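You operate a simulated robot arm through the tools that you are given. There is no shell and no other tool. Be economical: measure what you need, move in short steps, check, and stop when the job is done.

You are at the controls of a simulated robot arm. One attempt, no reset.

TASK
Empty the drip tray into the sink and sponge off its water stain.
Fine: the tray ends on the dish rack, the sponge goes back. What is to be rubbed or washed off counts as gone when no trace of it is left.
Where things are to end (x, y in the base frame): drip tray within 0.03 m of [0.5, -0.2].
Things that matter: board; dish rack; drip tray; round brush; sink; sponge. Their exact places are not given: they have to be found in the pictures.

Only the result counts: the job must be done as asked and must still hold three seconds after the hand-in. Knocking over, shifting, dropping, spilling or breaking anything else fails it.

THE ROBOT
A 7-joint arm with a fingered hand on a trunk, on a base that drives. Base frame: it is fixed to the floor where the robot stands at the start and does not move with it; the origin is under the middle of the robot, x ahead of it, y to its left, z up; the surface under the hand at the start is at about z = 0.665. Units: m, rad, N and s.
Its first joint turns from -2.897 to 2.897 rad. Places, roughly: dish rack [0.5, -0.2, 0.8]; sink [0.6, 0.5, 0.6]. Payload 4.7 kg.
The tool frame sits at the grasp point between the pads (the TCP): z along the fingers, y along the line on which they close. The tips reach 0.036 m beyond it. Largest opening 0.12 m; the body of the gripper starts 0.042 m behind the TCP. The gripper is a hand of 5 fingers: y runs from the thumb to the fingers, the wrist lies at [-0.018, -0.122, -0.21] in the tool frame, and closing takes about 1.5 s.
Orientation is that of the tool frame in the base frame, as a unit quaternion [x, y, z, w]. With the fingers straight down and the wrist toward the robot, the tool's x, y and z point along [0, 1, 0], [1, 0, 0] and [0, 0, -1] of the base frame.

THE INTERFACE
- The arm moves only by the tool nudge_tool. Its argument "motion" is a list of rows, each a list of 7 numbers: the shift along the base's x, y, z in mm, then the turn, a rotation vector about the base's x, y, z in rad, then the closure, from 0 (fully open) to 1 (shut). In form: [[dx, dy, dz, wx, wy, wz, gripper], ...]. A call has 1 to 20 rows; each row is the pose to reach, as a shift and turn from the pose commanded when the call began. Each row takes 0.2 s and may step no farther than 0.05 m and 0.15 rad from the row before; otherwise, or with a gripper value out of range, the whole call is refused. Where a pose cannot be reached the arm comes as near as it can. A force on the tool above 40 N (or 10 N above the force at the start of the call, whichever is more), or a blocked arm, ends the call early, and 0.2 s more pass. The fingers move at their own pace (about 0.045 m/s each) and stop on an object; they squeeze with about 25 N. The grip force told is the motor's: it shows also when the fingers shut on nothing. Time passes only in rows, and 0.2 s behind the last, so rows that repeat a pose let the fingers close. It gives the time, the measured TCP pose, the force on the tool (base axes), the opening and the grip force at its end, in the units of the frame above (readings bear some noise), with the torque about the TCP (base axes, N m) and any sound that the robot's microphone picked up.
- Cameras (640 x 400 px; columns grow to the right, rows downward): "scene" is now at [-0.2368, 0.0893, 1.2619]; the picture's right is [0.03, -1.00, 0.00], its down [-0.22, -0.01, -0.97] and it looks along [0.97, 0.03, -0.22] (base axes); focal length 294 px, centre (320, 200). "wrist" rides on the gripper at [0.073, -0.091, -0.143] in the tool frame; the picture's right is [-0.80, 0.28, -0.53], its down [-0.53, -0.73, 0.42] and it looks along [-0.27, 0.62, 0.74] (tool axes); focal length 234 px, centre (320, 200).
- snapshot(camera): a new picture of that camera. It takes no simulated time.
- base_move(legs): drives the robot by 1 to 6 legs, each [ahead, turn to the left] in m and rad, along the robot's own axes; the way and the turn of a leg run together, so that a leg with both is an arc; at most 1.5 m and 3.142 rad a leg. The arm and the cameras ride along, it lands a little off, and it stops where it bumps. It gives what a move gives.
- preshape(shape): the hand has 5 fingers and takes this shape, open, in about a second: jaw (thumb against the fingers, like two jaws); tri (thumb and two fingers); tip (a fingertip pinch); poke (one finger out to press); point (the index stretched); flat (the hand flat); cup (the hand cupped); fist (a fist). The gripper value then closes the fingers along that shape, each until it touches; the sizes above hold for jaw. It gives what a move gives, with no picture.
- pan_tilt(pan, tilt): turns the head with the scene camera to pan (to the left, within 2.496 rad either way) and tilt (down, from -0.506 to 1.204), counted from straight ahead of the robot. It gives what a move gives.
- point_at(camera, pixels): there is no depth. For up to 12 entries [column, row, z] of the newest picture of that camera ("zoom" is the newest enlarged one), the place [x, y] in the base frame at which the ray of that pixel passes the height z, good to about 0.003 m, but the place of the scene camera against the robot may be out by one fixed shift of up to 0.018 m in any direction. It takes no simulated time.
- zoom(camera, box): a new picture of the part [left, top, right, bottom] of that camera's present view, enlarged. It takes no simulated time.
- close_job(): hands the job in; it is judged then, once.

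Keep the steps short. Do not move on a guess: measure, check each grasp and each placing, and mend mistakes. In all there are 80 turns and 52 pictures (those below and enlarged ones count). Leave the gripper open and the arm clear of the work at the hand-in unless told otherwise, and finish with a single line.

The tools are called after ">>>" by a JSON object that holds its "method" and its "body". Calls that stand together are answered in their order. nudge_tool: Moves the arm, as the interface text tells. Its arguments: {"type":"object","properties":{"motion":{"type":"array","items":{"type":"array","items":{"type":"number"}}}},"required":["motion"]} The other tools are called the same way: preshape (shape) gives the hand a shape; base_move (legs) drives the base; pan_tilt (pan, tilt) turns the head that bears the scene camera; snapshot (camera) takes a picture; point_at (camera, pixels) gives the place at which the rays of pixels pass given heights; zoom (camera, box) takes an enlarged picture of a part of a camera's view; close_job () hands the job in.

At the start:

```text
t: 0.0
ee_pos: [0.5612, 0.384, 1.1124]
ee_rot: [0.707, 0.707, 0.0, 0.001]
force: [-0.6, -0.6, 0.6]
torque: [-0.01, -0.01, -0.01]
finger_gap: 0.1198
grip_force: 0.1
shape: jaw
robot x, y, heading: [-0.0009, -0.0008, -0.001]
head pan, tilt: [0.028, 0.225]
```

scene: 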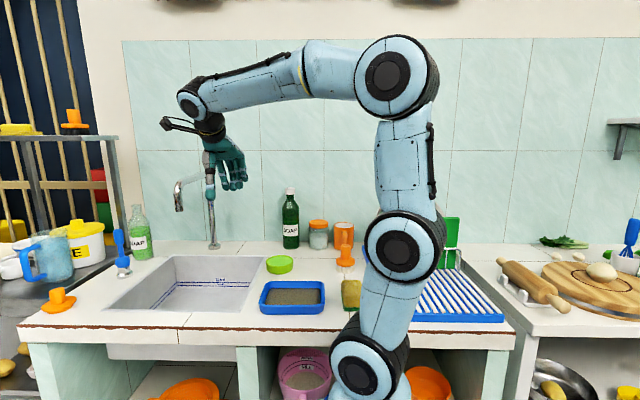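
wrist: 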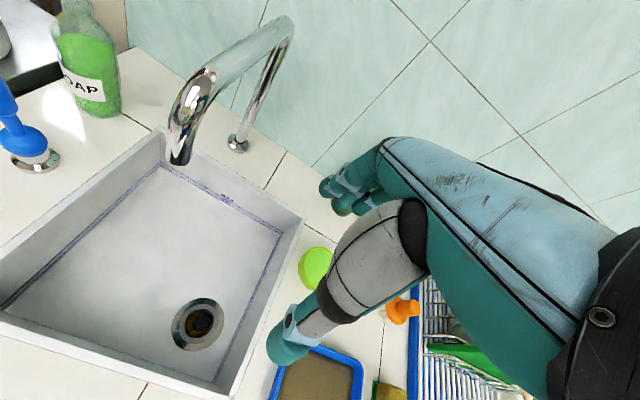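

The blue tray is near (292,297), the sponge near (351,294) and the rack near (450,295). I'll enlarge these to measure them.

>>> {"method": "zoom", "body": {"camera": "scene", "box": [230, 240, 390, 340]}}

>>> {"method": "zoom", "body": {"camera": "scene", "box": [370, 210, 530, 330]}}

```text
4.00 times, centred on (310, 290) of scene
```

zoom: 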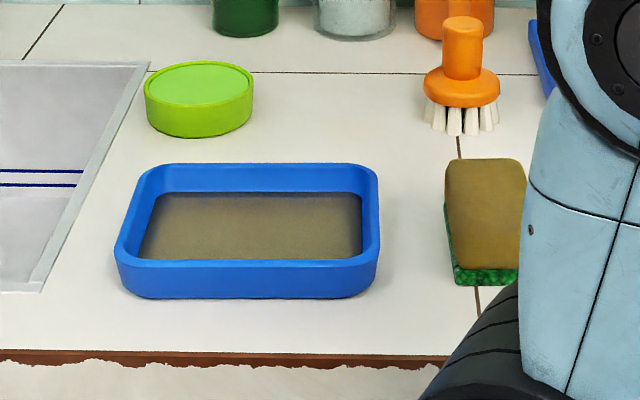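

```text
3.33 times, centred on (450, 270) of scene
```

zoom: 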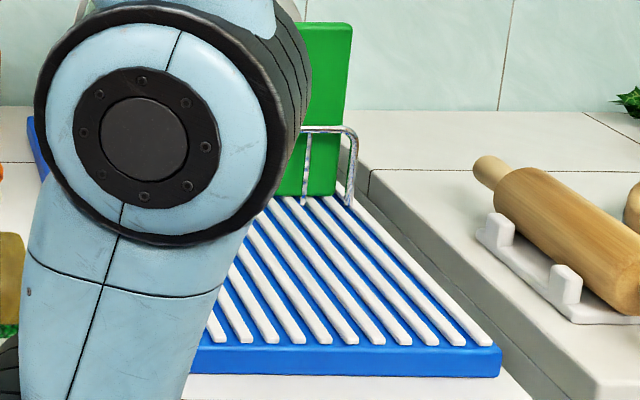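

Now I'll measure the tray, sponge, rack and brush, taking the counter as roughly z=0.8.

>>> {"method": "point_at", "body": {"camera": "scene", "pixels": [[262, 313, 0.8], [321, 313, 0.8], [266, 282, 0.83], [324, 282, 0.83], [344, 311, 0.8], [360, 311, 0.8], [342, 281, 0.83], [360, 281, 0.83], [495, 321, 0.8], [345, 273, 0.8], [105, 310, 0.8], [241, 312, 0.8]]}}

>>> {"method": "pan_tilt", "body": {"pan": 0.028, "tilt": 0.7}}

>>> {"method": "snapshot", "body": {"camera": "scene"}}

>>> {"method": "point_at", "body": {"camera": "wrist", "pixels": [[303, 218, 0.8], [165, 128, 0.8], [360, 363, 0.83], [312, 349, 0.83], [199, 324, 0.665], [300, 285, 0.8], [316, 262, 0.83], [330, 0, 0.8]]}}

```text
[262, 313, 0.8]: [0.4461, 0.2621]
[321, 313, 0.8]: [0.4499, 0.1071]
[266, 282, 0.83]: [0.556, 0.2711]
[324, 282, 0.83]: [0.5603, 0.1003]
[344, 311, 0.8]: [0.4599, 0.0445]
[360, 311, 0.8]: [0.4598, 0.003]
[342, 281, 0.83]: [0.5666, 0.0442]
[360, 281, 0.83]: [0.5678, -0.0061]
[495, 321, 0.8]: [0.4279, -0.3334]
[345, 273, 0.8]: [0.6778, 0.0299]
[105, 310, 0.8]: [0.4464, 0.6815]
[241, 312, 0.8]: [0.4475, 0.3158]
```

```text
t: 0.9
ee_pos: [0.5616, 0.383, 1.1111]
ee_rot: [0.708, 0.706, 0.0, 0.0]
force: [-0.7, -0.4, -0.8]
torque: [0.02, 0.01, 0.04]
finger_gap: 0.1194
grip_force: 0.1
shape: jaw
robot x, y, heading: [-0.0011, 0.0035, -0.001]
head pan, tilt: [0.028, 0.7]
```

```text
47 pictures are left
```

scene: 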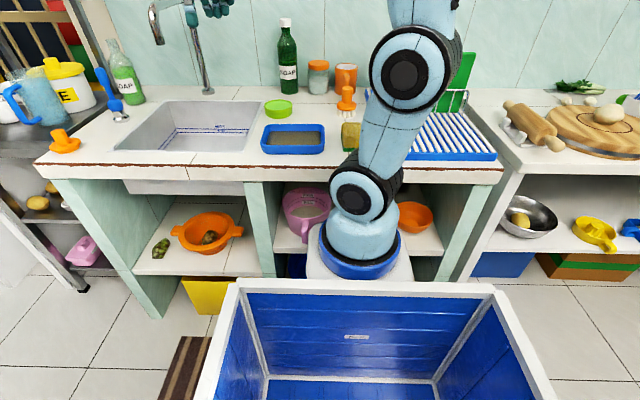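

```text
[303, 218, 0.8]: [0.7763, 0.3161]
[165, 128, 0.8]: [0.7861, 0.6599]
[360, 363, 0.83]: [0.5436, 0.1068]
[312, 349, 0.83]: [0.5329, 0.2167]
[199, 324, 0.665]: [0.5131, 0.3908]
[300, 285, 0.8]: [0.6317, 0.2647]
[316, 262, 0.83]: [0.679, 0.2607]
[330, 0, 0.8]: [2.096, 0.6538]
```

The tray spans about x 0.446–0.55, y 0.10–0.265. I'll move the hand to above the tray, staying high, to look at it with the wrist camera.

>>> {"method": "nudge_tool", "body": {"motion": [[-10, -34, -18, 0, 0, 0, 0], [-20, -67, -36, 0, 0, 0, 0], [-31, -101, -54, 0, 0, 0, 0], [-41, -134, -72, 0, 0, 0, 0], [-51, -168, -92, 0, 0, 0, 0], [-62, -201, -110, 0, 0, 0, 0], [-62, -201, -110, 0, 0, 0, 0]]}}

>>> {"method": "snapshot", "body": {"camera": "wrist"}}

>>> {"method": "snapshot", "body": {"camera": "scene"}}

```text
t: 2.5
ee_pos: [0.4987, 0.1803, 1.0014]
ee_rot: [0.708, 0.707, 0.0, 0.001]
force: [0.1, 0.3, 0.1]
torque: [0.0, -0.03, -0.03]
finger_gap: 0.1198
grip_force: 0.1
shape: jaw
robot x, y, heading: [0.0004, -0.0011, 0.002]
head pan, tilt: [0.028, 0.7]
```

```text
46 pictures are left
```

wrist: 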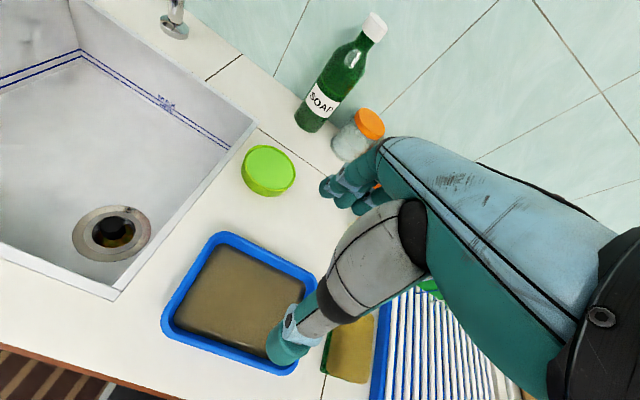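

```text
45 pictures are left
```

scene: 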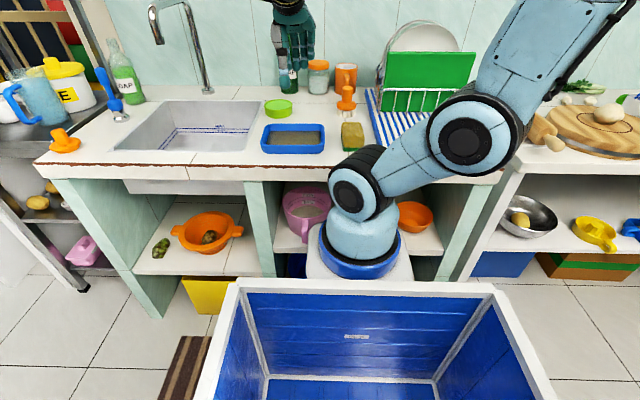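

Tray is visible in the wrist view at (160–318, 232–375). I'll zoom to get its corners.

>>> {"method": "zoom", "body": {"camera": "wrist", "box": [140, 220, 400, 390]}}

```text
2.35 times, centred on (270, 305) of wrist
```

zoom: 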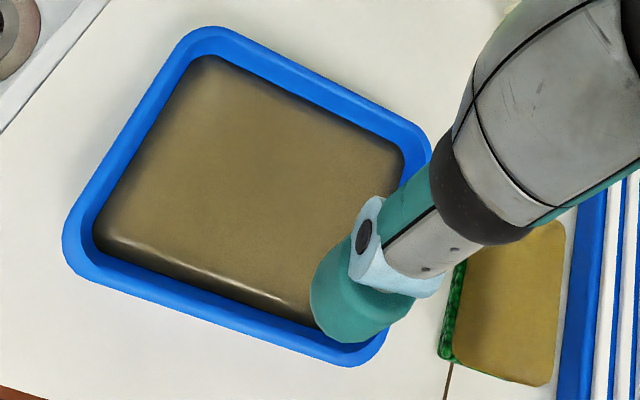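

>>> {"method": "point_at", "body": {"camera": "zoom", "pixels": [[215, 27, 0.83], [320, 78, 0.83], [405, 120, 0.83], [130, 122, 0.83], [85, 272, 0.8], [200, 322, 0.8], [300, 352, 0.8], [85, 272, 0.83], [200, 322, 0.83], [440, 357, 0.8], [545, 384, 0.8], [565, 235, 0.83]]}}

>>> {"method": "point_at", "body": {"camera": "scene", "pixels": [[263, 153, 0.8], [324, 153, 0.8], [267, 124, 0.83], [324, 124, 0.83], [262, 145, 0.83], [325, 144, 0.83], [343, 152, 0.8], [362, 152, 0.8], [343, 123, 0.83], [362, 123, 0.83]]}}

>>> {"method": "zoom", "body": {"camera": "scene", "box": [240, 100, 400, 180]}}

```text
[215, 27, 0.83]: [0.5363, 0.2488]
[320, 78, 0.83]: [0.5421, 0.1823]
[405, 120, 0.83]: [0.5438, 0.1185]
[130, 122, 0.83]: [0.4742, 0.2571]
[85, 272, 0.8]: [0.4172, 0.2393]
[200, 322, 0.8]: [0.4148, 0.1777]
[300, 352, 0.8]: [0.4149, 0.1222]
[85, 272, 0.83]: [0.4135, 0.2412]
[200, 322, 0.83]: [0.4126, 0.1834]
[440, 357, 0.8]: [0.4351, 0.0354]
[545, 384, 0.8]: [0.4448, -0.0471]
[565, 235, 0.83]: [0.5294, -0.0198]
```

```text
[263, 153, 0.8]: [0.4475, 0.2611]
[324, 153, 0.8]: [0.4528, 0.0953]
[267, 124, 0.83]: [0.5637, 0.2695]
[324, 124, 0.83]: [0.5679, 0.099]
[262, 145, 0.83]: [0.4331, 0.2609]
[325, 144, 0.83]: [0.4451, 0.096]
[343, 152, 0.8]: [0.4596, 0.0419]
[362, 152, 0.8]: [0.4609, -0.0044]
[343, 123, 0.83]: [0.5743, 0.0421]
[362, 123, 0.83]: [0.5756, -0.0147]
```

```text
4.00 times, centred on (320, 140) of scene
```

zoom: 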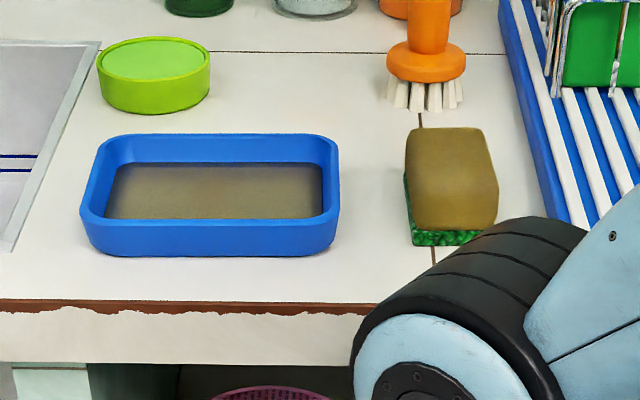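

I need the counter height, so I'll triangulate the sink corner, the drain and the tray corner between the two wrist views.

>>> {"method": "point_at", "body": {"camera": "wrist", "pixels": [[255, 123, 0.75], [255, 123, 0.8], [255, 123, 0.85], [111, 232, 0.6], [111, 232, 0.665], [111, 232, 0.7], [318, 275, 0.83], [116, 299, 0.8]]}}

```text
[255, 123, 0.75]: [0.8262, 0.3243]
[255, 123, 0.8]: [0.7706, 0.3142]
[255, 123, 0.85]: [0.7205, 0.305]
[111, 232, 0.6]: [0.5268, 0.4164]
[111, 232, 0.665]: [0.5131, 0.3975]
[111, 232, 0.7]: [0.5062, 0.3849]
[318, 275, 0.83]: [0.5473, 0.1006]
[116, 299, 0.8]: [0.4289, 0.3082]
```

The counter is at about z≈0.795 and the tray is about 0.13 deep by 0.16 wide, which is too wide to span. So I'll pinch its back long wall in the middle (x≈0.538, y≈0.18), with the thumb inside. First I'll half close the hand and go above the wall.

>>> {"method": "nudge_tool", "body": {"motion": [[20, 0, -30, 0, 0, 0, 0.45], [39, 0, -60, 0, 0, 0, 0.45], [39, 0, -100, 0, 0, 0, 0.45], [39, 0, -100, 0, 0, 0, 0.45], [39, 0, -100, 0, 0, 0, 0.45], [39, 0, -100, 0, 0, 0, 0.45]]}}

>>> {"method": "snapshot", "body": {"camera": "wrist"}}

>>> {"method": "zoom", "body": {"camera": "scene", "box": [220, 60, 380, 160]}}

```text
t: 3.9
ee_pos: [0.538, 0.1789, 0.9033]
ee_rot: [0.708, 0.707, 0.0, 0.0]
force: [-0.4, -0.1, 1.1]
torque: [0.01, -0.02, -0.03]
finger_gap: 0.0664
grip_force: 0.1
shape: jaw
robot x, y, heading: [0.0024, 0.002, -0.004]
head pan, tilt: [0.028, 0.7]
```

```text
42 pictures are left
```

wrist: 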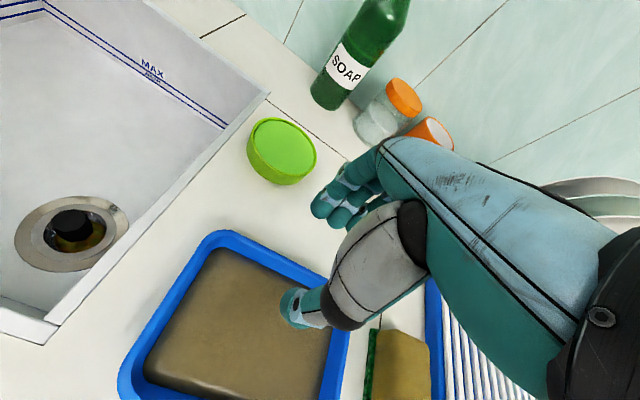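

```text
4.00 times, centred on (300, 110) of scene
```

zoom: 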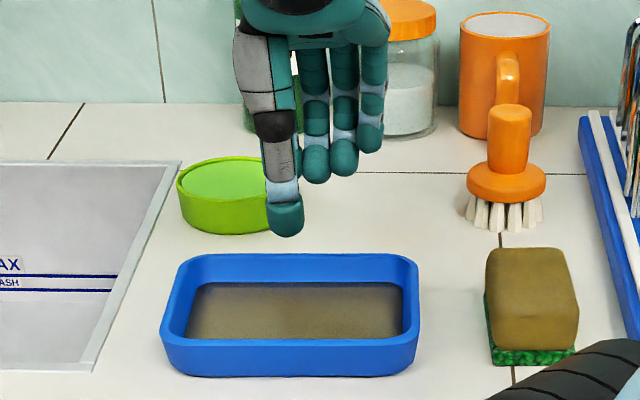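

The sink wall carries a "MAX / ...ASH" marking. I'll read it before going on.

>>> {"method": "zoom", "body": {"camera": "scene", "box": [110, 90, 270, 170]}}

>>> {"method": "zoom", "body": {"camera": "wrist", "box": [100, 30, 220, 110]}}

>>> {"method": "point_at", "body": {"camera": "wrist", "pixels": [[230, 232, 0.825], [290, 257, 0.825], [345, 283, 0.825], [280, 265, 0.825], [325, 283, 0.825], [119, 380, 0.825], [182, 277, 0.825], [269, 93, 0.795], [282, 182, 0.8], [43, 343, 0.795]]}}

```text
4.00 times, centred on (190, 130) of scene
```

zoom: 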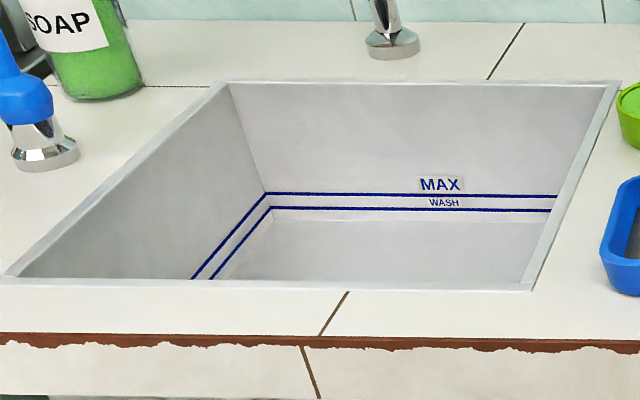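

```text
5.00 times, centred on (160, 70) of wrist
```

zoom: 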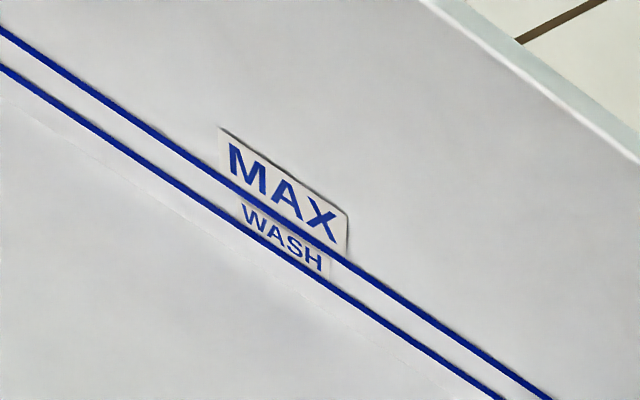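

```text
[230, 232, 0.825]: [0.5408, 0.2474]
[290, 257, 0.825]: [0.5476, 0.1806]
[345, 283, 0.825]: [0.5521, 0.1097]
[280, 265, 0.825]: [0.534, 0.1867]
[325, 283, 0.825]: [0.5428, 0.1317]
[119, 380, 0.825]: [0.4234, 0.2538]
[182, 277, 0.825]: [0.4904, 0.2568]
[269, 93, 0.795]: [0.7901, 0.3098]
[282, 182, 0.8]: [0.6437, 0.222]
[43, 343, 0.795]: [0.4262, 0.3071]
```

Those are only fill lines for washing, so they don't affect this pour. The wall centre is at x≈0.541. I'll lower to z≈0.845, checking the force.

>>> {"method": "nudge_tool", "body": {"motion": [[3, 2, -25, 0, 0, 0, 0.45], [3, 2, -45, 0, 0, 0, 0.45], [3, 2, -58, 0, 0, 0, 0.45], [3, 2, -58, 0, 0, 0, 0.45]]}}

>>> {"method": "zoom", "body": {"camera": "scene", "box": [220, 60, 380, 160]}}

```text
t: 4.9
ee_pos: [0.5402, 0.1837, 0.8455]
ee_rot: [0.707, 0.708, 0.0, 0.0]
force: [0.1, 0.2, 0.0]
torque: [0.01, 0.0, 0.0]
finger_gap: 0.0665
grip_force: 0.0
shape: jaw
robot x, y, heading: [0.0031, -0.0018, -0.001]
head pan, tilt: [0.028, 0.7]
```

```text
4.00 times, centred on (300, 110) of scene
```

zoom: 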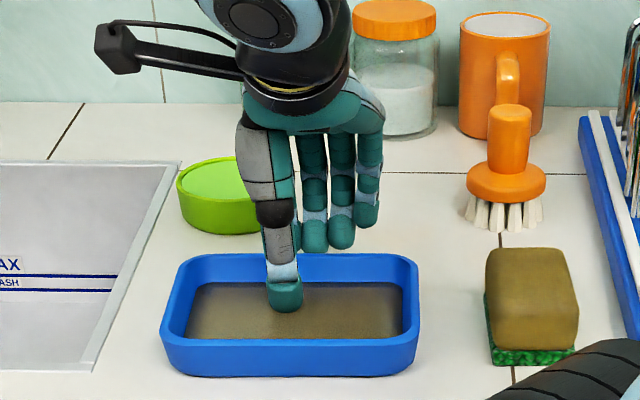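

The thumb is inside and the fingers are behind the wall. Closing now.

>>> {"method": "nudge_tool", "body": {"motion": [[0, 0, 0, 0, 0, 0, 0.7], [0, 0, 0, 0, 0, 0, 1], [0, 0, 0, 0, 0, 0, 1], [0, 0, 0, 0, 0, 0, 1], [0, 0, 0, 0, 0, 0, 1], [0, 0, 0, 0, 0, 0, 1], [0, 0, 0, 0, 0, 0, 1], [0, 0, 0, 0, 0, 0, 1]]}}

>>> {"method": "zoom", "body": {"camera": "scene", "box": [220, 60, 380, 160]}}

```text
t: 6.7
ee_pos: [0.5413, 0.1823, 0.845]
ee_rot: [0.707, 0.707, 0.0, 0.0]
force: [-0.9, -1.0, -0.6]
torque: [0.02, 0.04, 0.05]
finger_gap: 0.0017
grip_force: 24.7
shape: jaw
robot x, y, heading: [0.0028, 0.0007, 0.0]
head pan, tilt: [0.028, 0.7]
```

```text
4.00 times, centred on (300, 110) of scene
```

zoom: 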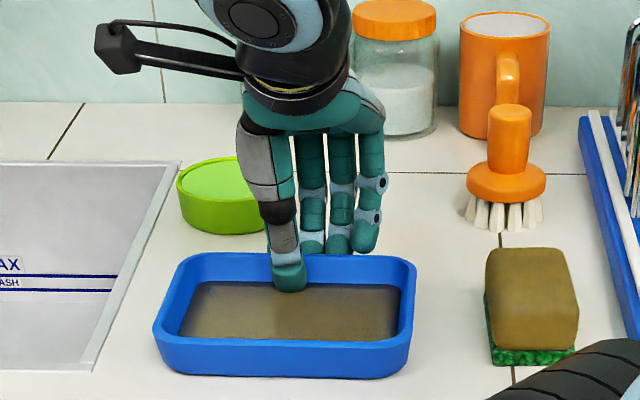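

The gap is 1.7 mm with 24.7 N of grip, and the tray moved slightly, so the hold isn't certain. I'll do a small slow lift to test.

>>> {"method": "nudge_tool", "body": {"motion": [[0, 0, 4, 0, 0, 0, 1], [0, 0, 8, 0, 0, 0, 1], [0, 0, 12, 0, 0, 0, 1], [0, 0, 12, 0, 0, 0, 1]]}}

>>> {"method": "zoom", "body": {"camera": "scene", "box": [220, 60, 380, 160]}}

```text
t: 7.7
ee_pos: [0.5416, 0.1823, 0.8565]
ee_rot: [0.708, 0.706, 0.0, 0.0]
force: [0.6, 0.1, -0.4]
torque: [0.04, -0.01, 0.02]
finger_gap: 0.0015
grip_force: 24.3
shape: jaw
robot x, y, heading: [-0.0001, 0.0024, 0.001]
head pan, tilt: [0.028, 0.7]
```

```text
4.00 times, centred on (300, 110) of scene
```

zoom: 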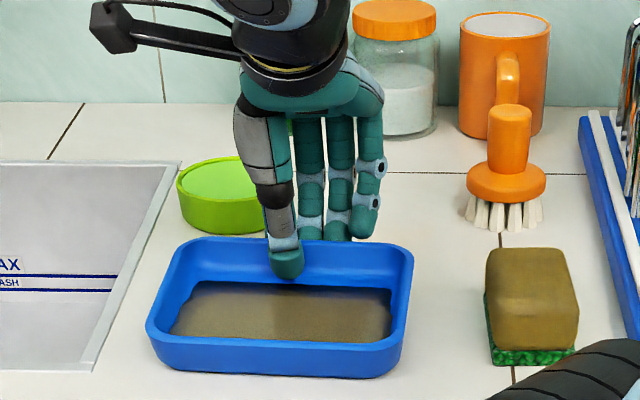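

The back wall rose but the front edge still rests on the counter, so the tray is pivoting in the pinch. I'll set it back down, open a little, and pinch deeper.

>>> {"method": "nudge_tool", "body": {"motion": [[0, 0, -5, 0, 0, 0, 1], [0, 0, -12, 0, 0, 0, 1], [0, 0, -12, 0, 0, 0, 0.7], [0, 0, -12, 0, 0, 0, 0.65], [0, 0, -12, 0, 0, 0, 0.65], [0, 0, -18, 0, 0, 0, 0.65], [0, 0, -22, 0, 0, 0, 0.65], [0, 0, -22, 0, 0, 0, 0.65]]}}

>>> {"method": "snapshot", "body": {"camera": "wrist"}}

>>> {"method": "zoom", "body": {"camera": "scene", "box": [240, 90, 360, 165]}}

```text
t: 9.2
ee_pos: [0.5427, 0.1864, 0.8447]
ee_rot: [0.708, 0.707, 0.007, 0.0]
force: [-1.5, -1.8, 14.0]
torque: [-0.03, 0.53, 0.07]
finger_gap: 0.043
grip_force: 0.0
shape: jaw
robot x, y, heading: [0.0039, -0.001, -0.001]
head pan, tilt: [0.028, 0.7]
stopped in row 7: the force on the tool passed its limit at 46 N (the readings are from after the stop); the commanded pose is now the measured one
```

```text
35 pictures are left
```

wrist: 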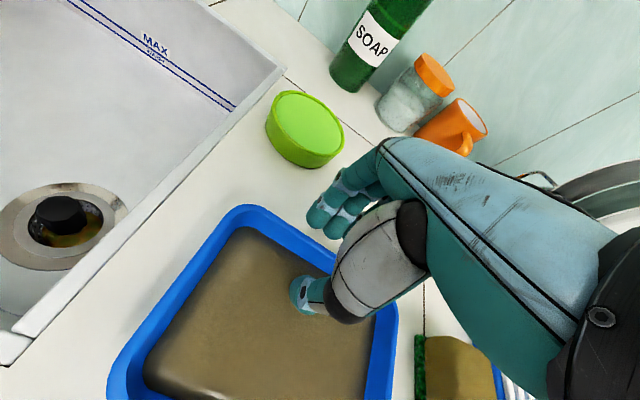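

```text
5.33 times, centred on (300, 128) of scene
```

zoom: 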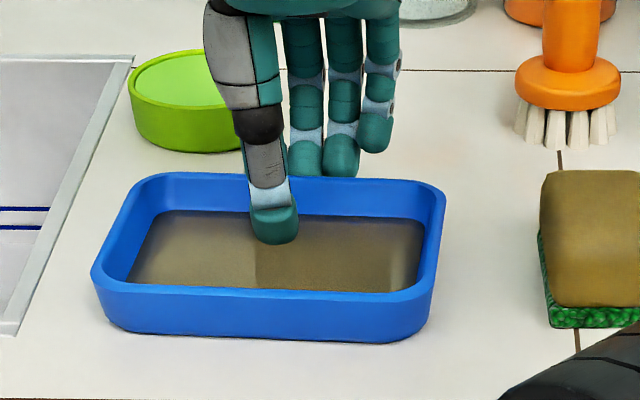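

The thumb is pressing on the tray floor (14 N up on the thumb side). I'll measure where the wall is now, then re-approach with the fingers nearly closed so the tips sit lower against the wall.

>>> {"method": "point_at", "body": {"camera": "wrist", "pixels": [[260, 207, 0.827], [320, 250, 0.827], [300, 236, 0.827], [290, 250, 0.827], [270, 233, 0.827], [397, 310, 0.827], [110, 380, 0.827]]}}

>>> {"method": "nudge_tool", "body": {"motion": [[0, 0, 15, 0, 0, 0, 0.65], [0, -3, 30, 0, 0, 0, 0.78], [0, -3, 30, 0, 0, 0, 0.78], [0, -3, 30, 0, 0, 0, 0.78]]}}

>>> {"method": "zoom", "body": {"camera": "wrist", "box": [120, 180, 420, 390]}}

```text
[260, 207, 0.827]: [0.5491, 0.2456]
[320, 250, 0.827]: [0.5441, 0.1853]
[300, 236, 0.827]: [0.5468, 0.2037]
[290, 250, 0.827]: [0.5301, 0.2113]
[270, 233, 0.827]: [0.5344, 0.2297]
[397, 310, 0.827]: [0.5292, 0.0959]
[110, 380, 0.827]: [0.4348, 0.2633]
```

```text
t: 10.2
ee_pos: [0.5442, 0.1833, 0.8732]
ee_rot: [0.707, 0.707, 0.006, 0.0]
force: [-0.4, 0.3, 0.3]
torque: [-0.02, -0.05, -0.01]
finger_gap: 0.0265
grip_force: 0.1
shape: jaw
robot x, y, heading: [0.0042, 0.0, 0.001]
head pan, tilt: [0.028, 0.7]
```

```text
1.90 times, centred on (270, 285) of wrist
```

zoom: 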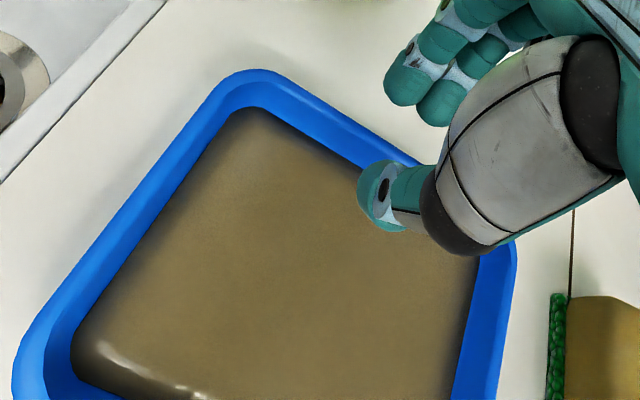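

The tray has yawed about −0.13 rad and the rim centre is at x≈0.540. I'll align the hand to it and lower in small steps.

>>> {"method": "nudge_tool", "body": {"motion": [[-4, 0, 0, 0, 0, -0.12, 0.78], [-4, 0, -15, 0, 0, -0.12, 0.78], [-4, 0, -25, 0, 0, -0.12, 0.78], [-4, 0, -30, 0, 0, -0.12, 0.78], [-4, 0, -33, 0, 0, -0.12, 0.78]]}}

>>> {"method": "zoom", "body": {"camera": "scene", "box": [240, 90, 360, 165]}}

```text
t: 11.4
ee_pos: [0.5398, 0.183, 0.8454]
ee_rot: [0.748, 0.663, 0.011, 0.0]
force: [-5.4, 0.0, 40.2]
torque: [0.27, 1.22, 0.06]
finger_gap: 0.0291
grip_force: 0.0
shape: jaw
robot x, y, heading: [0.0018, 0.0021, -0.001]
head pan, tilt: [0.028, 0.7]
```

```text
5.33 times, centred on (300, 128) of scene
```

zoom: 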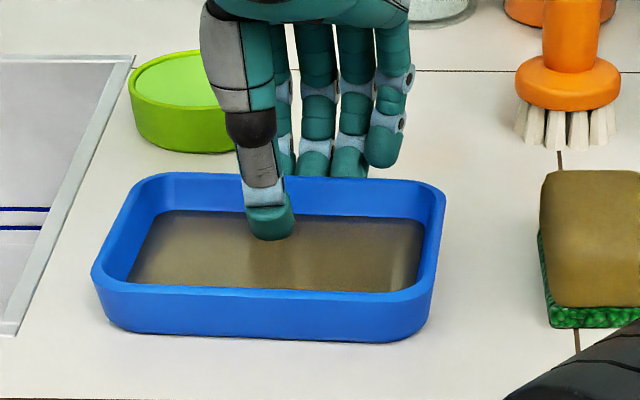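

The thumb sits on the tray floor at this height, so I can't go deeper. Instead I'll lean the hand (+y turn) so the fingers grip low outside and the thumb grips high inside. That couple holds the tray level against its own weight.

>>> {"method": "nudge_tool", "body": {"motion": [[0, 0, 8, 0, 0, 0, 0.76], [4, 0, 8, 0, 0.12, 0, 0.74], [9, 0, 8, 0, 0.25, 0, 0.74], [9, 0, 5, 0, 0.25, 0, 0.74], [9, 0, 3, 0, 0.25, 0, 0.74]]}}

>>> {"method": "zoom", "body": {"camera": "wrist", "box": [120, 180, 420, 390]}}

```text
t: 12.6
ee_pos: [0.548, 0.1823, 0.8443]
ee_rot: [0.743, 0.659, -0.088, -0.082]
force: [-0.4, -0.4, 0.7]
torque: [-0.02, 0.0, -0.01]
finger_gap: 0.0312
grip_force: 0.1
shape: jaw
robot x, y, heading: [-0.0038, -0.0012, -0.002]
head pan, tilt: [0.028, 0.7]
```

```text
1.90 times, centred on (270, 285) of wrist
```

zoom: 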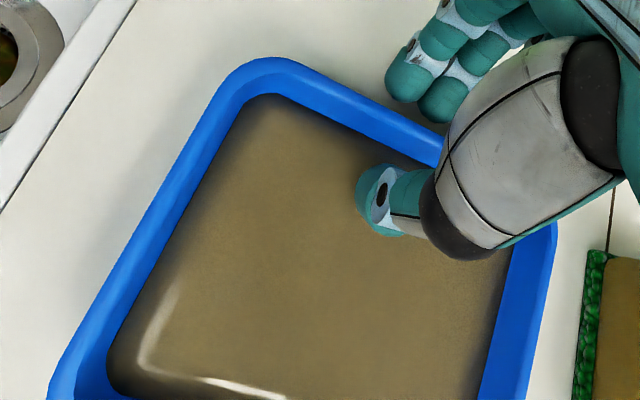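

Both sides straddle the wall with no contact. I'll lower 4 mm more and close.

>>> {"method": "nudge_tool", "body": {"motion": [[0, 0, -3, 0, 0, 0, 0.74], [0, 0, -4, 0, 0, 0, 0.9], [0, 0, -4, 0, 0, 0, 1], [0, 0, -4, 0, 0, 0, 1], [0, 0, -4, 0, 0, 0, 1], [0, 0, -4, 0, 0, 0, 1], [0, 0, -4, 0, 0, 0, 1]]}}

>>> {"method": "nudge_tool", "body": {"motion": [[0, 0, 4, 0, 0, 0, 1], [0, 0, 8, 0, 0, 0, 1], [0, 0, 12, 0, 0, 0, 1], [0, 0, 12, 0, 0, 0, 1]]}}

>>> {"method": "zoom", "body": {"camera": "scene", "box": [240, 90, 360, 165]}}

```text
t: 14.2
ee_pos: [0.5483, 0.1829, 0.8394]
ee_rot: [0.743, 0.658, -0.087, -0.083]
force: [-2.4, 0.7, 11.3]
torque: [0.19, 0.4, 0.19]
finger_gap: 0.0081
grip_force: 24.8
shape: jaw
robot x, y, heading: [-0.0005, 0.0023, 0.0]
head pan, tilt: [0.028, 0.7]
```

```text
t: 15.2
ee_pos: [0.5484, 0.182, 0.8522]
ee_rot: [0.743, 0.658, -0.087, -0.083]
force: [0.0, -0.9, -1.6]
torque: [-0.03, -0.13, 0.02]
finger_gap: 0.0078
grip_force: 25.7
shape: jaw
robot x, y, heading: [-0.0023, -0.0007, -0.0]
head pan, tilt: [0.028, 0.7]
```

```text
5.33 times, centred on (300, 128) of scene
```

zoom: 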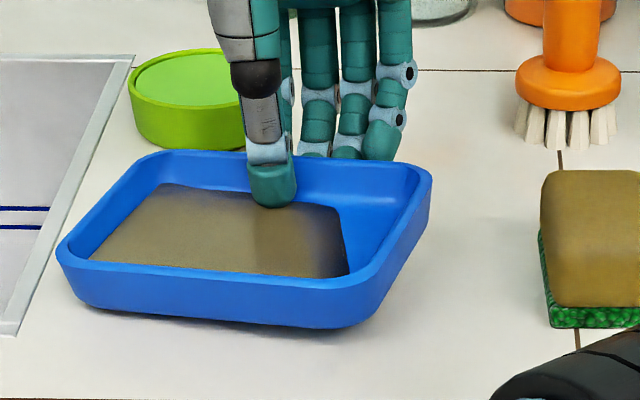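

The grip is now firm (gap 7.8 mm, about the wall thickness) and the tray is off the counter, but its left side is low and the water has gone left. I'll roll the hand slightly (+x turn) to level it and raise it 6 mm more.

>>> {"method": "nudge_tool", "body": {"motion": [[0, 0, 1, 0.04, 0, 0, 1], [0, 0, 3, 0.08, 0, 0, 1], [0, 0, 6, 0.13, 0, 0, 1], [0, 0, 6, 0.13, 0, 0, 1]]}}

>>> {"method": "snapshot", "body": {"camera": "scene"}}

>>> {"method": "zoom", "body": {"camera": "scene", "box": [240, 90, 360, 165]}}

```text
t: 16.2
ee_pos: [0.5491, 0.182, 0.8579]
ee_rot: [0.736, 0.663, -0.044, -0.131]
force: [0.7, 1.3, -1.8]
torque: [-0.02, -0.11, -0.01]
finger_gap: 0.008
grip_force: 25.1
shape: jaw
robot x, y, heading: [-0.0021, -0.0002, -0.001]
head pan, tilt: [0.028, 0.7]
```

```text
29 pictures are left
```

scene: 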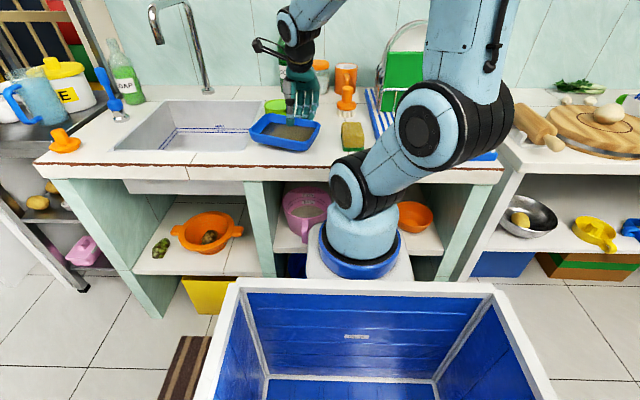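

```text
5.33 times, centred on (300, 128) of scene
```

zoom: 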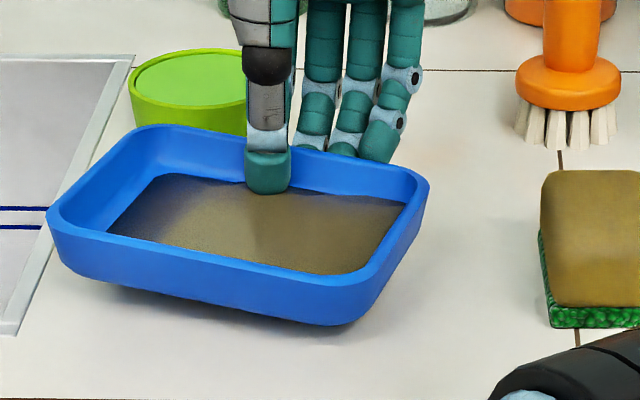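

The tray follows the hand rigidly now. Water is slightly to the front right, so I'll correct the pitch and roll a bit and raise 40 mm.

>>> {"method": "nudge_tool", "body": {"motion": [[0, 0, 4, -0.02, 0.04, 0, 1], [0, 0, 10, -0.05, 0.09, 0, 1], [0, 0, 20, -0.05, 0.09, 0, 1], [0, 0, 30, -0.05, 0.09, 0, 1], [0, 0, 40, -0.05, 0.09, 0, 1], [0, 0, 40, -0.05, 0.09, 0, 1]]}}

>>> {"method": "zoom", "body": {"camera": "scene", "box": [230, 70, 358, 150]}}

```text
t: 17.6
ee_pos: [0.5469, 0.1833, 0.8988]
ee_rot: [0.736, 0.655, -0.094, -0.142]
force: [0.5, 0.9, -1.4]
torque: [-0.03, -0.09, -0.03]
finger_gap: 0.0078
grip_force: 25.3
shape: jaw
robot x, y, heading: [0.0005, 0.0009, 0.0]
head pan, tilt: [0.028, 0.7]
```

```text
5.00 times, centred on (294, 110) of scene
```

zoom: 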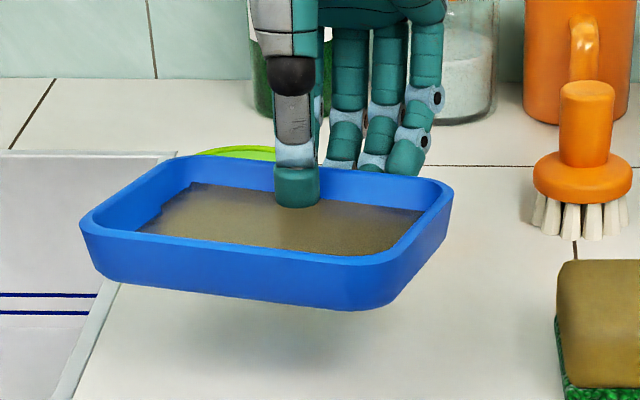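

The tray is up, level, and holding its water. I estimate the faucet spout tip at about (0.60, 0.53, 1.04), so I'll pour in the right half of the sink and stay clear of it. Moving slowly to TCP ≈ (0.62, 0.40, 0.94).

>>> {"method": "nudge_tool", "body": {"motion": [[2, 7, 4, 0, 0, 0, 1], [8, 25, 12, 0, 0, 0, 1], [15, 47, 20, 0, 0, 0, 1], [22, 69, 28, 0, 0, 0, 1], [29, 91, 35, 0, 0, 0, 1], [36, 113, 40, 0, 0, 0, 1], [44, 135, 40, 0, 0, 0, 1], [51, 157, 40, 0, 0, 0, 1], [58, 177, 40, 0, 0, 0, 1], [64, 195, 40, 0, 0, 0, 1], [69, 208, 40, 0, 0, 0, 1], [72, 216, 40, 0, 0, 0, 1], [72, 217, 40, 0, 0, 0, 1]]}}

>>> {"method": "snapshot", "body": {"camera": "scene"}}

>>> {"method": "snapshot", "body": {"camera": "wrist"}}

```text
t: 20.4
ee_pos: [0.6201, 0.4015, 0.9383]
ee_rot: [0.737, 0.655, -0.093, -0.142]
force: [0.4, -0.3, -0.9]
torque: [-0.05, -0.08, 0.01]
finger_gap: 0.0077
grip_force: 24.9
shape: jaw
robot x, y, heading: [0.0033, -0.0023, 0.0]
head pan, tilt: [0.028, 0.7]
```

```text
26 pictures are left
```

scene: 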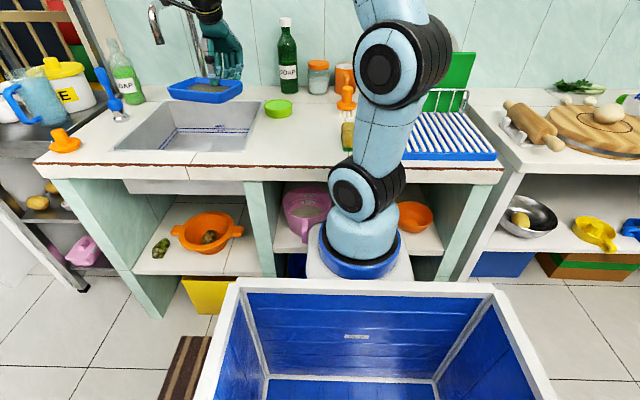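

```text
25 pictures are left
```

wrist: 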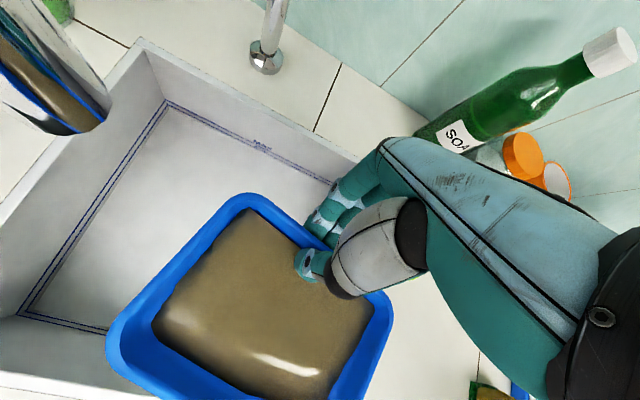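

The tray is over the sink. I'll start pouring by tipping its front edge down (−y turn) while easing up and 20 mm left, in two halves.

>>> {"method": "nudge_tool", "body": {"motion": [[0, 2, 3, 0, -0.1, 0, 1], [0, 8, 8, 0, -0.22, 0, 1], [0, 14, 14, 0, -0.34, 0, 1], [0, 20, 20, 0, -0.46, 0, 1], [0, 20, 26, 0, -0.58, 0, 1], [0, 20, 32, 0, -0.7, 0, 1], [0, 20, 38, 0, -0.82, 0, 1], [0, 20, 44, 0, -0.94, 0, 1], [0, 20, 44, 0, -0.94, 0, 1]]}}

>>> {"method": "snapshot", "body": {"camera": "scene"}}

```text
t: 22.4
ee_pos: [0.6197, 0.4195, 0.9819]
ee_rot: [0.699, 0.648, 0.251, 0.17]
force: [0.0, 0.5, -1.2]
torque: [-0.01, 0.01, -0.01]
finger_gap: 0.0079
grip_force: 24.8
shape: jaw
robot x, y, heading: [-0.0017, -0.0016, 0.003]
head pan, tilt: [0.028, 0.7]
```

```text
24 pictures are left
```

scene: 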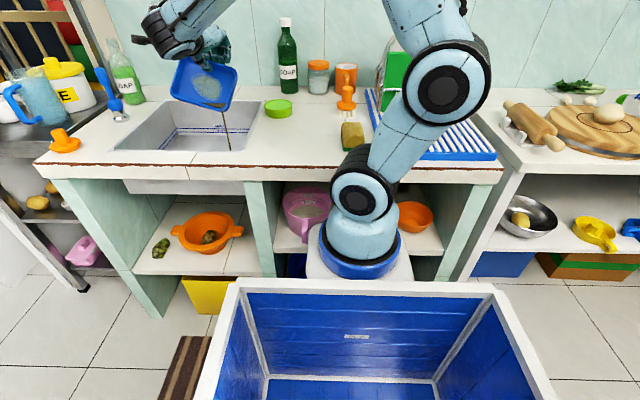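

Water streams from the front corner into the sink, and a stain shows on the tray floor at (208,88). I'll keep tipping until it drains.

>>> {"method": "nudge_tool", "body": {"motion": [[0, 5, 4, 0, -0.1, 0, 1], [0, 8, 8, 0, -0.22, 0, 1], [0, 10, 12, 0, -0.34, 0, 1], [0, 10, 16, 0, -0.46, 0, 1], [0, 10, 20, 0, -0.58, 0, 1], [0, 10, 24, 0, -0.7, 0, 1], [0, 10, 28, 0, -0.8, 0, 1], [0, 10, 28, 0, -0.8, 0, 1], [0, 10, 28, 0, -0.8, 0, 1], [0, 10, 28, 0, -0.8, 0, 1], [0, 10, 28, 0, -0.8, 0, 1]]}}

>>> {"method": "zoom", "body": {"camera": "scene", "box": [100, 0, 292, 160]}}

```text
t: 24.8
ee_pos: [0.6198, 0.4295, 1.0093]
ee_rot: [0.546, 0.531, 0.502, 0.409]
force: [-0.2, -0.7, -0.1]
torque: [0.01, 0.06, -0.02]
finger_gap: 0.0078
grip_force: 25.7
shape: jaw
robot x, y, heading: [0.0021, 0.0001, 0.0]
head pan, tilt: [0.028, 0.7]
```

```text
2.50 times, centred on (196, 80) of scene
```

zoom: 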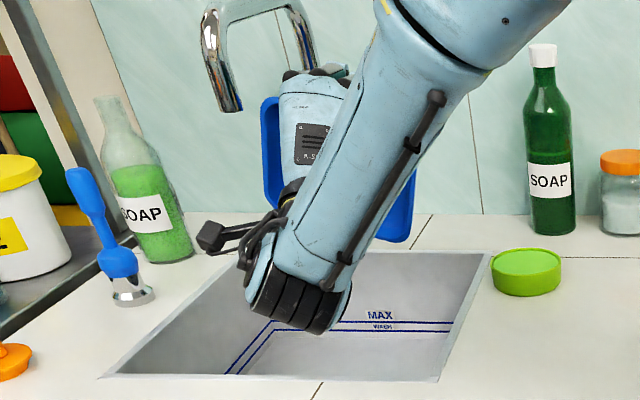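

It reached the full tip with no forces. I'll turn back along the same path and look into the tray.

>>> {"method": "nudge_tool", "body": {"motion": [[0, 0, 0, 0, 0.13, 0, 1], [0, 0, -4, 0, 0.26, 0, 1], [0, 0, -8, 0, 0.39, 0, 1], [0, 0, -12, 0, 0.52, 0, 1], [0, -4, -18, 0, 0.65, 0, 1], [0, -8, -24, 0, 0.78, 0, 1], [0, -12, -30, 0, 0.91, 0, 1], [0, -16, -36, 0, 1.04, 0, 1], [0, -20, -40, 0, 1.17, 0, 1], [0, -25, -45, 0, 1.3, 0, 1], [0, -30, -45, 0, 1.43, 0, 1], [0, -30, -45, 0, 1.56, 0, 1], [0, -30, -45, 0, 1.64, 0, 1], [0, -30, -45, 0, 1.64, 0, 1]]}}

>>> {"method": "snapshot", "body": {"camera": "wrist"}}

>>> {"method": "zoom", "body": {"camera": "scene", "box": [100, 40, 292, 160]}}

```text
t: 27.8
ee_pos: [0.6199, 0.399, 0.9628]
ee_rot: [0.741, 0.66, -0.058, -0.11]
force: [-0.4, -1.0, -0.4]
torque: [0.0, -0.04, -0.02]
finger_gap: 0.0078
grip_force: 24.8
shape: jaw
robot x, y, heading: [-0.0031, -0.0005, 0.0]
head pan, tilt: [0.028, 0.7]
```

```text
22 pictures are left
```

wrist: 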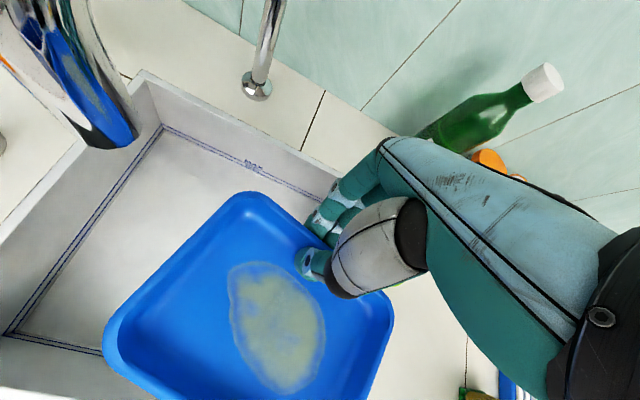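

```text
3.33 times, centred on (196, 100) of scene
```

zoom: 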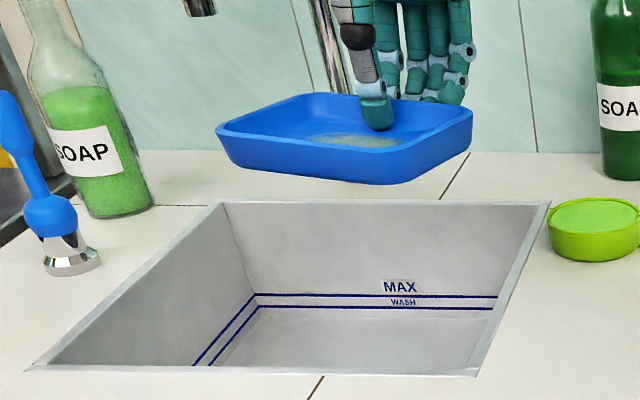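

The tray is empty, and the stain is an elongated patch on its floor. Next I'll carry it high toward the rack, stopping short (y≈−0.06) to look at the rack.

>>> {"method": "nudge_tool", "body": {"motion": [[-3, -15, 10, 0, 0, 0, 1], [-8, -45, 20, 0, 0, 0, 1], [-13, -80, 30, 0, 0, 0, 1], [-18, -115, 40, 0, 0, 0.03, 1], [-23, -150, 40, 0, 0, 0.05, 1], [-28, -185, 40, 0, 0, 0.08, 1], [-33, -220, 40, 0, 0, 0.1, 1], [-38, -255, 40, 0, 0, 0.13, 1], [-43, -290, 40, 0, 0, 0.15, 1], [-48, -325, 40, 0, 0, 0.15, 1], [-50, -360, 40, 0, 0, 0.15, 1], [-50, -395, 40, 0, 0, 0.15, 1], [-50, -425, 40, 0, 0, 0.15, 1], [-50, -450, 40, 0, 0, 0.15, 1], [-50, -460, 40, 0, 0, 0.15, 1], [-50, -460, 40, 0, 0, 0.15, 1]]}}

>>> {"method": "snapshot", "body": {"camera": "wrist"}}

>>> {"method": "snapshot", "body": {"camera": "scene"}}

```text
t: 31.2
ee_pos: [0.5696, -0.06, 1.0044]
ee_rot: [0.689, 0.714, -0.066, -0.105]
force: [0.1, 0.0, 0.3]
torque: [0.04, -0.04, 0.0]
finger_gap: 0.0077
grip_force: 25.1
shape: jaw
robot x, y, heading: [-0.0026, 0.0049, 0.005]
head pan, tilt: [0.028, 0.7]
```

```text
20 pictures are left
```

wrist: 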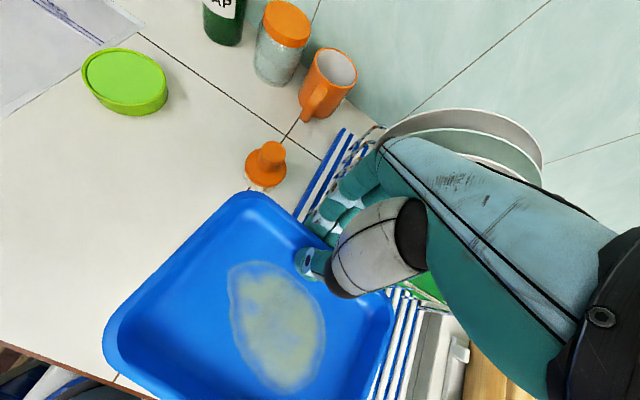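

```text
19 pictures are left
```

scene: 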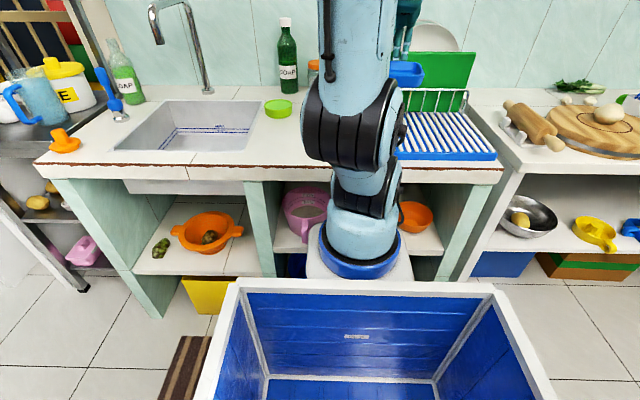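

>>> {"method": "point_at", "body": {"camera": "scene", "pixels": [[400, 111, 0.82], [465, 111, 0.82], [496, 153, 0.815], [402, 158, 0.815], [365, 90, 0.8], [430, 158, 0.8], [277, 116, 0.795], [352, 151, 0.8], [343, 108, 0.8]]}}

>>> {"method": "zoom", "body": {"camera": "scene", "box": [350, 40, 510, 170]}}

>>> {"method": "point_at", "body": {"camera": "wrist", "pixels": [[350, 130, 0.81], [297, 210, 0.81], [265, 185, 0.8], [165, 100, 0.8], [441, 330, 0.8], [418, 312, 0.81], [230, 195, 0.98], [390, 300, 0.98], [105, 330, 0.98], [252, 192, 0.98]]}}

```text
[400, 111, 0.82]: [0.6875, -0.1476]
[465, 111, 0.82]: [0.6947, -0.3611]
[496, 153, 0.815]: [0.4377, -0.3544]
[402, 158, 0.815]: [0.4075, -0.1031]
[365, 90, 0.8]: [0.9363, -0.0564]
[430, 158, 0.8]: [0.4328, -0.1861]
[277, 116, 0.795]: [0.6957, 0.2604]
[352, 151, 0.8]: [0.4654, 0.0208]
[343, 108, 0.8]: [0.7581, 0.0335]
```

```text
3.08 times, centred on (430, 105) of scene
```

zoom: 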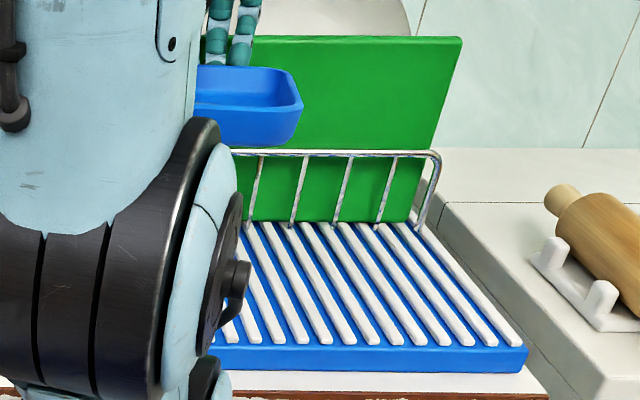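

```text
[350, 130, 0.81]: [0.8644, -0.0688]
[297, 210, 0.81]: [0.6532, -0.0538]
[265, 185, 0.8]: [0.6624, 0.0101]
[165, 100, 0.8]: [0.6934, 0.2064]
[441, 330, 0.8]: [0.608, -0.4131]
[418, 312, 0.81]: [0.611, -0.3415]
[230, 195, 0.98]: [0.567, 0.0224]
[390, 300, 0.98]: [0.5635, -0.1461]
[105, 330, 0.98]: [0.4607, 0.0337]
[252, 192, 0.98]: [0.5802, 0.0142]
```

The rack spans x≈0.42–0.67, y≈−0.06 to −0.35, and the tray centre is about (−0.062, +0.004) from the TCP. I'll move to TCP (0.562, −0.205), restore the levelling lean and go down to z≈0.92.

>>> {"method": "nudge_tool", "body": {"motion": [[-1, -15, 0, 0, 0.03, 0, 1], [-3, -45, 0, 0, 0.06, 0, 1], [-5, -80, 0, 0, 0.1, 0, 1], [-8, -115, 0, 0, 0.1, 0, 1], [-8, -145, 0, 0, 0.1, 0, 1], [-8, -145, -25, 0, 0.1, 0, 1], [-8, -145, -55, 0, 0.1, 0, 1], [-8, -145, -84, 0, 0.1, 0, 1], [-8, -145, -84, 0, 0.1, 0, 1]]}}

>>> {"method": "snapshot", "body": {"camera": "wrist"}}

>>> {"method": "zoom", "body": {"camera": "scene", "box": [350, 50, 510, 170]}}

```text
t: 33.2
ee_pos: [0.5617, -0.2046, 0.9229]
ee_rot: [0.684, 0.709, -0.099, -0.138]
force: [-6.4, 0.9, 12.9]
torque: [-0.19, -0.63, -0.01]
finger_gap: 0.0071
grip_force: 24.8
shape: jaw
robot x, y, heading: [-0.0002, 0.0048, -0.001]
head pan, tilt: [0.028, 0.7]
```

```text
17 pictures are left
```

wrist: 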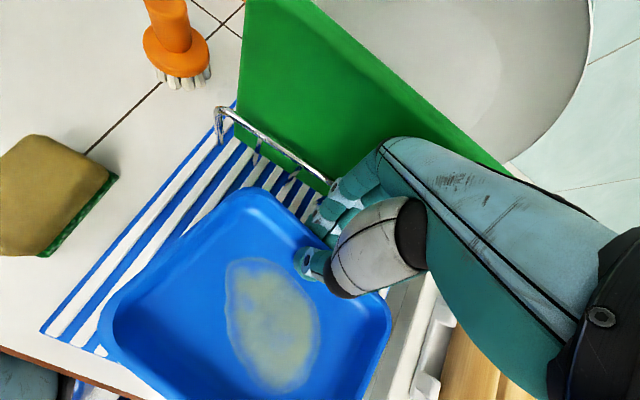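

```text
3.33 times, centred on (430, 110) of scene
```

zoom: 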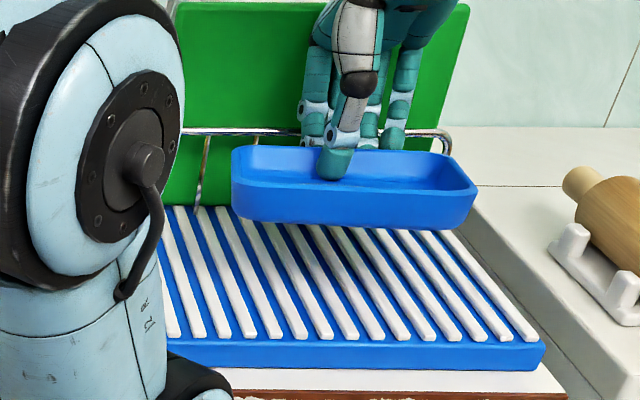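

There's 13 N up and −6 N in x: the backs of the fingers touch the rack's wire rail. I'll back off up and toward the robot right away, then measure the rail.

>>> {"method": "nudge_tool", "body": {"motion": [[-4, 0, 8, 0, 0, 0, 1], [-12, 0, 20, 0, 0, 0, 1], [-20, 0, 25, 0, 0, 0, 1], [-20, 0, 25, 0, 0, 0, 1]]}}

>>> {"method": "point_at", "body": {"camera": "wrist", "pixels": [[222, 110, 0.88], [222, 110, 0.9], [325, 183, 0.88], [325, 183, 0.9], [45, 330, 0.815], [100, 352, 0.815], [235, 105, 0.82], [300, 195, 0.815]]}}

>>> {"method": "snapshot", "body": {"camera": "wrist"}}

```text
t: 34.2
ee_pos: [0.542, -0.204, 0.9451]
ee_rot: [0.685, 0.708, -0.098, -0.14]
force: [0.4, 0.2, 0.4]
torque: [0.02, -0.06, -0.01]
finger_gap: 0.0078
grip_force: 25.1
shape: jaw
robot x, y, heading: [-0.0006, 0.0025, -0.0]
head pan, tilt: [0.028, 0.7]
```

```text
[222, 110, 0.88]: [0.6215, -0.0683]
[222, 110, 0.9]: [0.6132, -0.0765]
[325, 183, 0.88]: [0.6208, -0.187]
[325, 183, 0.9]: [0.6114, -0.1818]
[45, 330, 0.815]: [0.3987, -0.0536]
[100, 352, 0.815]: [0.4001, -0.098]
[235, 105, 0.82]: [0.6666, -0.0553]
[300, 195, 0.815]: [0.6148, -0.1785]
```

```text
15 pictures are left
```

wrist: 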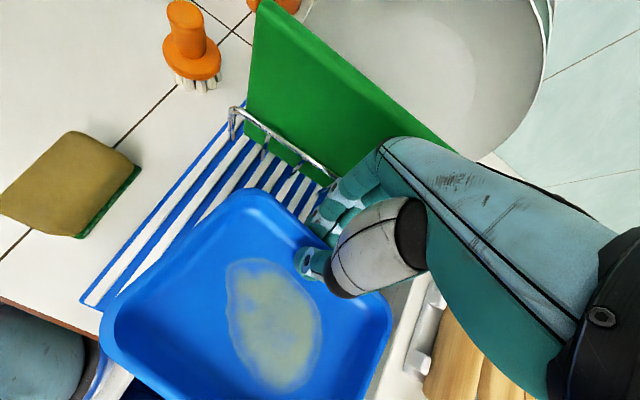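

The rail is at x≈0.615 and the rack front at x≈0.40, so I'll place the tray with its centre near x≈0.485 (inside the tolerance). Lowering gently until contact.

>>> {"method": "nudge_tool", "body": {"motion": [[4, 0, -20, 0, 0, 0, 1], [4, 0, -40, 0, 0, 0, 1], [4, 0, -55, 0, 0, 0, 1], [4, 0, -62, 0, 0, 0, 1], [4, 0, -66, 0, 0, 0, 1], [4, 0, -66, 0, 0, 0, 1]]}}

>>> {"method": "zoom", "body": {"camera": "scene", "box": [350, 60, 510, 170]}}

```text
t: 35.6
ee_pos: [0.5444, -0.2055, 0.8803]
ee_rot: [0.685, 0.708, -0.099, -0.14]
force: [-32.9, -0.7, 17.7]
torque: [-0.22, -2.2, -0.45]
finger_gap: 0.0066
grip_force: 24.9
shape: jaw
robot x, y, heading: [0.0019, -0.0011, 0.0]
head pan, tilt: [0.028, 0.7]
```

```text
3.64 times, centred on (430, 115) of scene
```

zoom: 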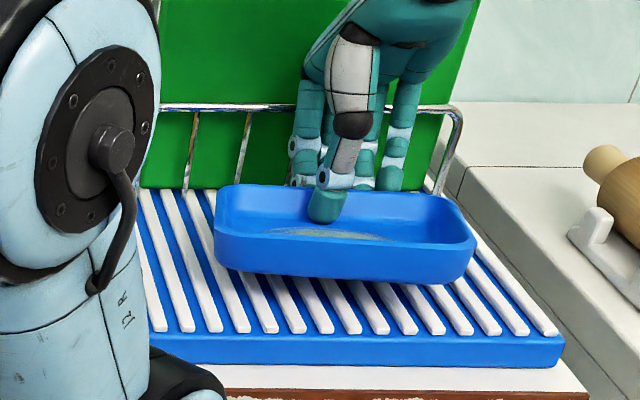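

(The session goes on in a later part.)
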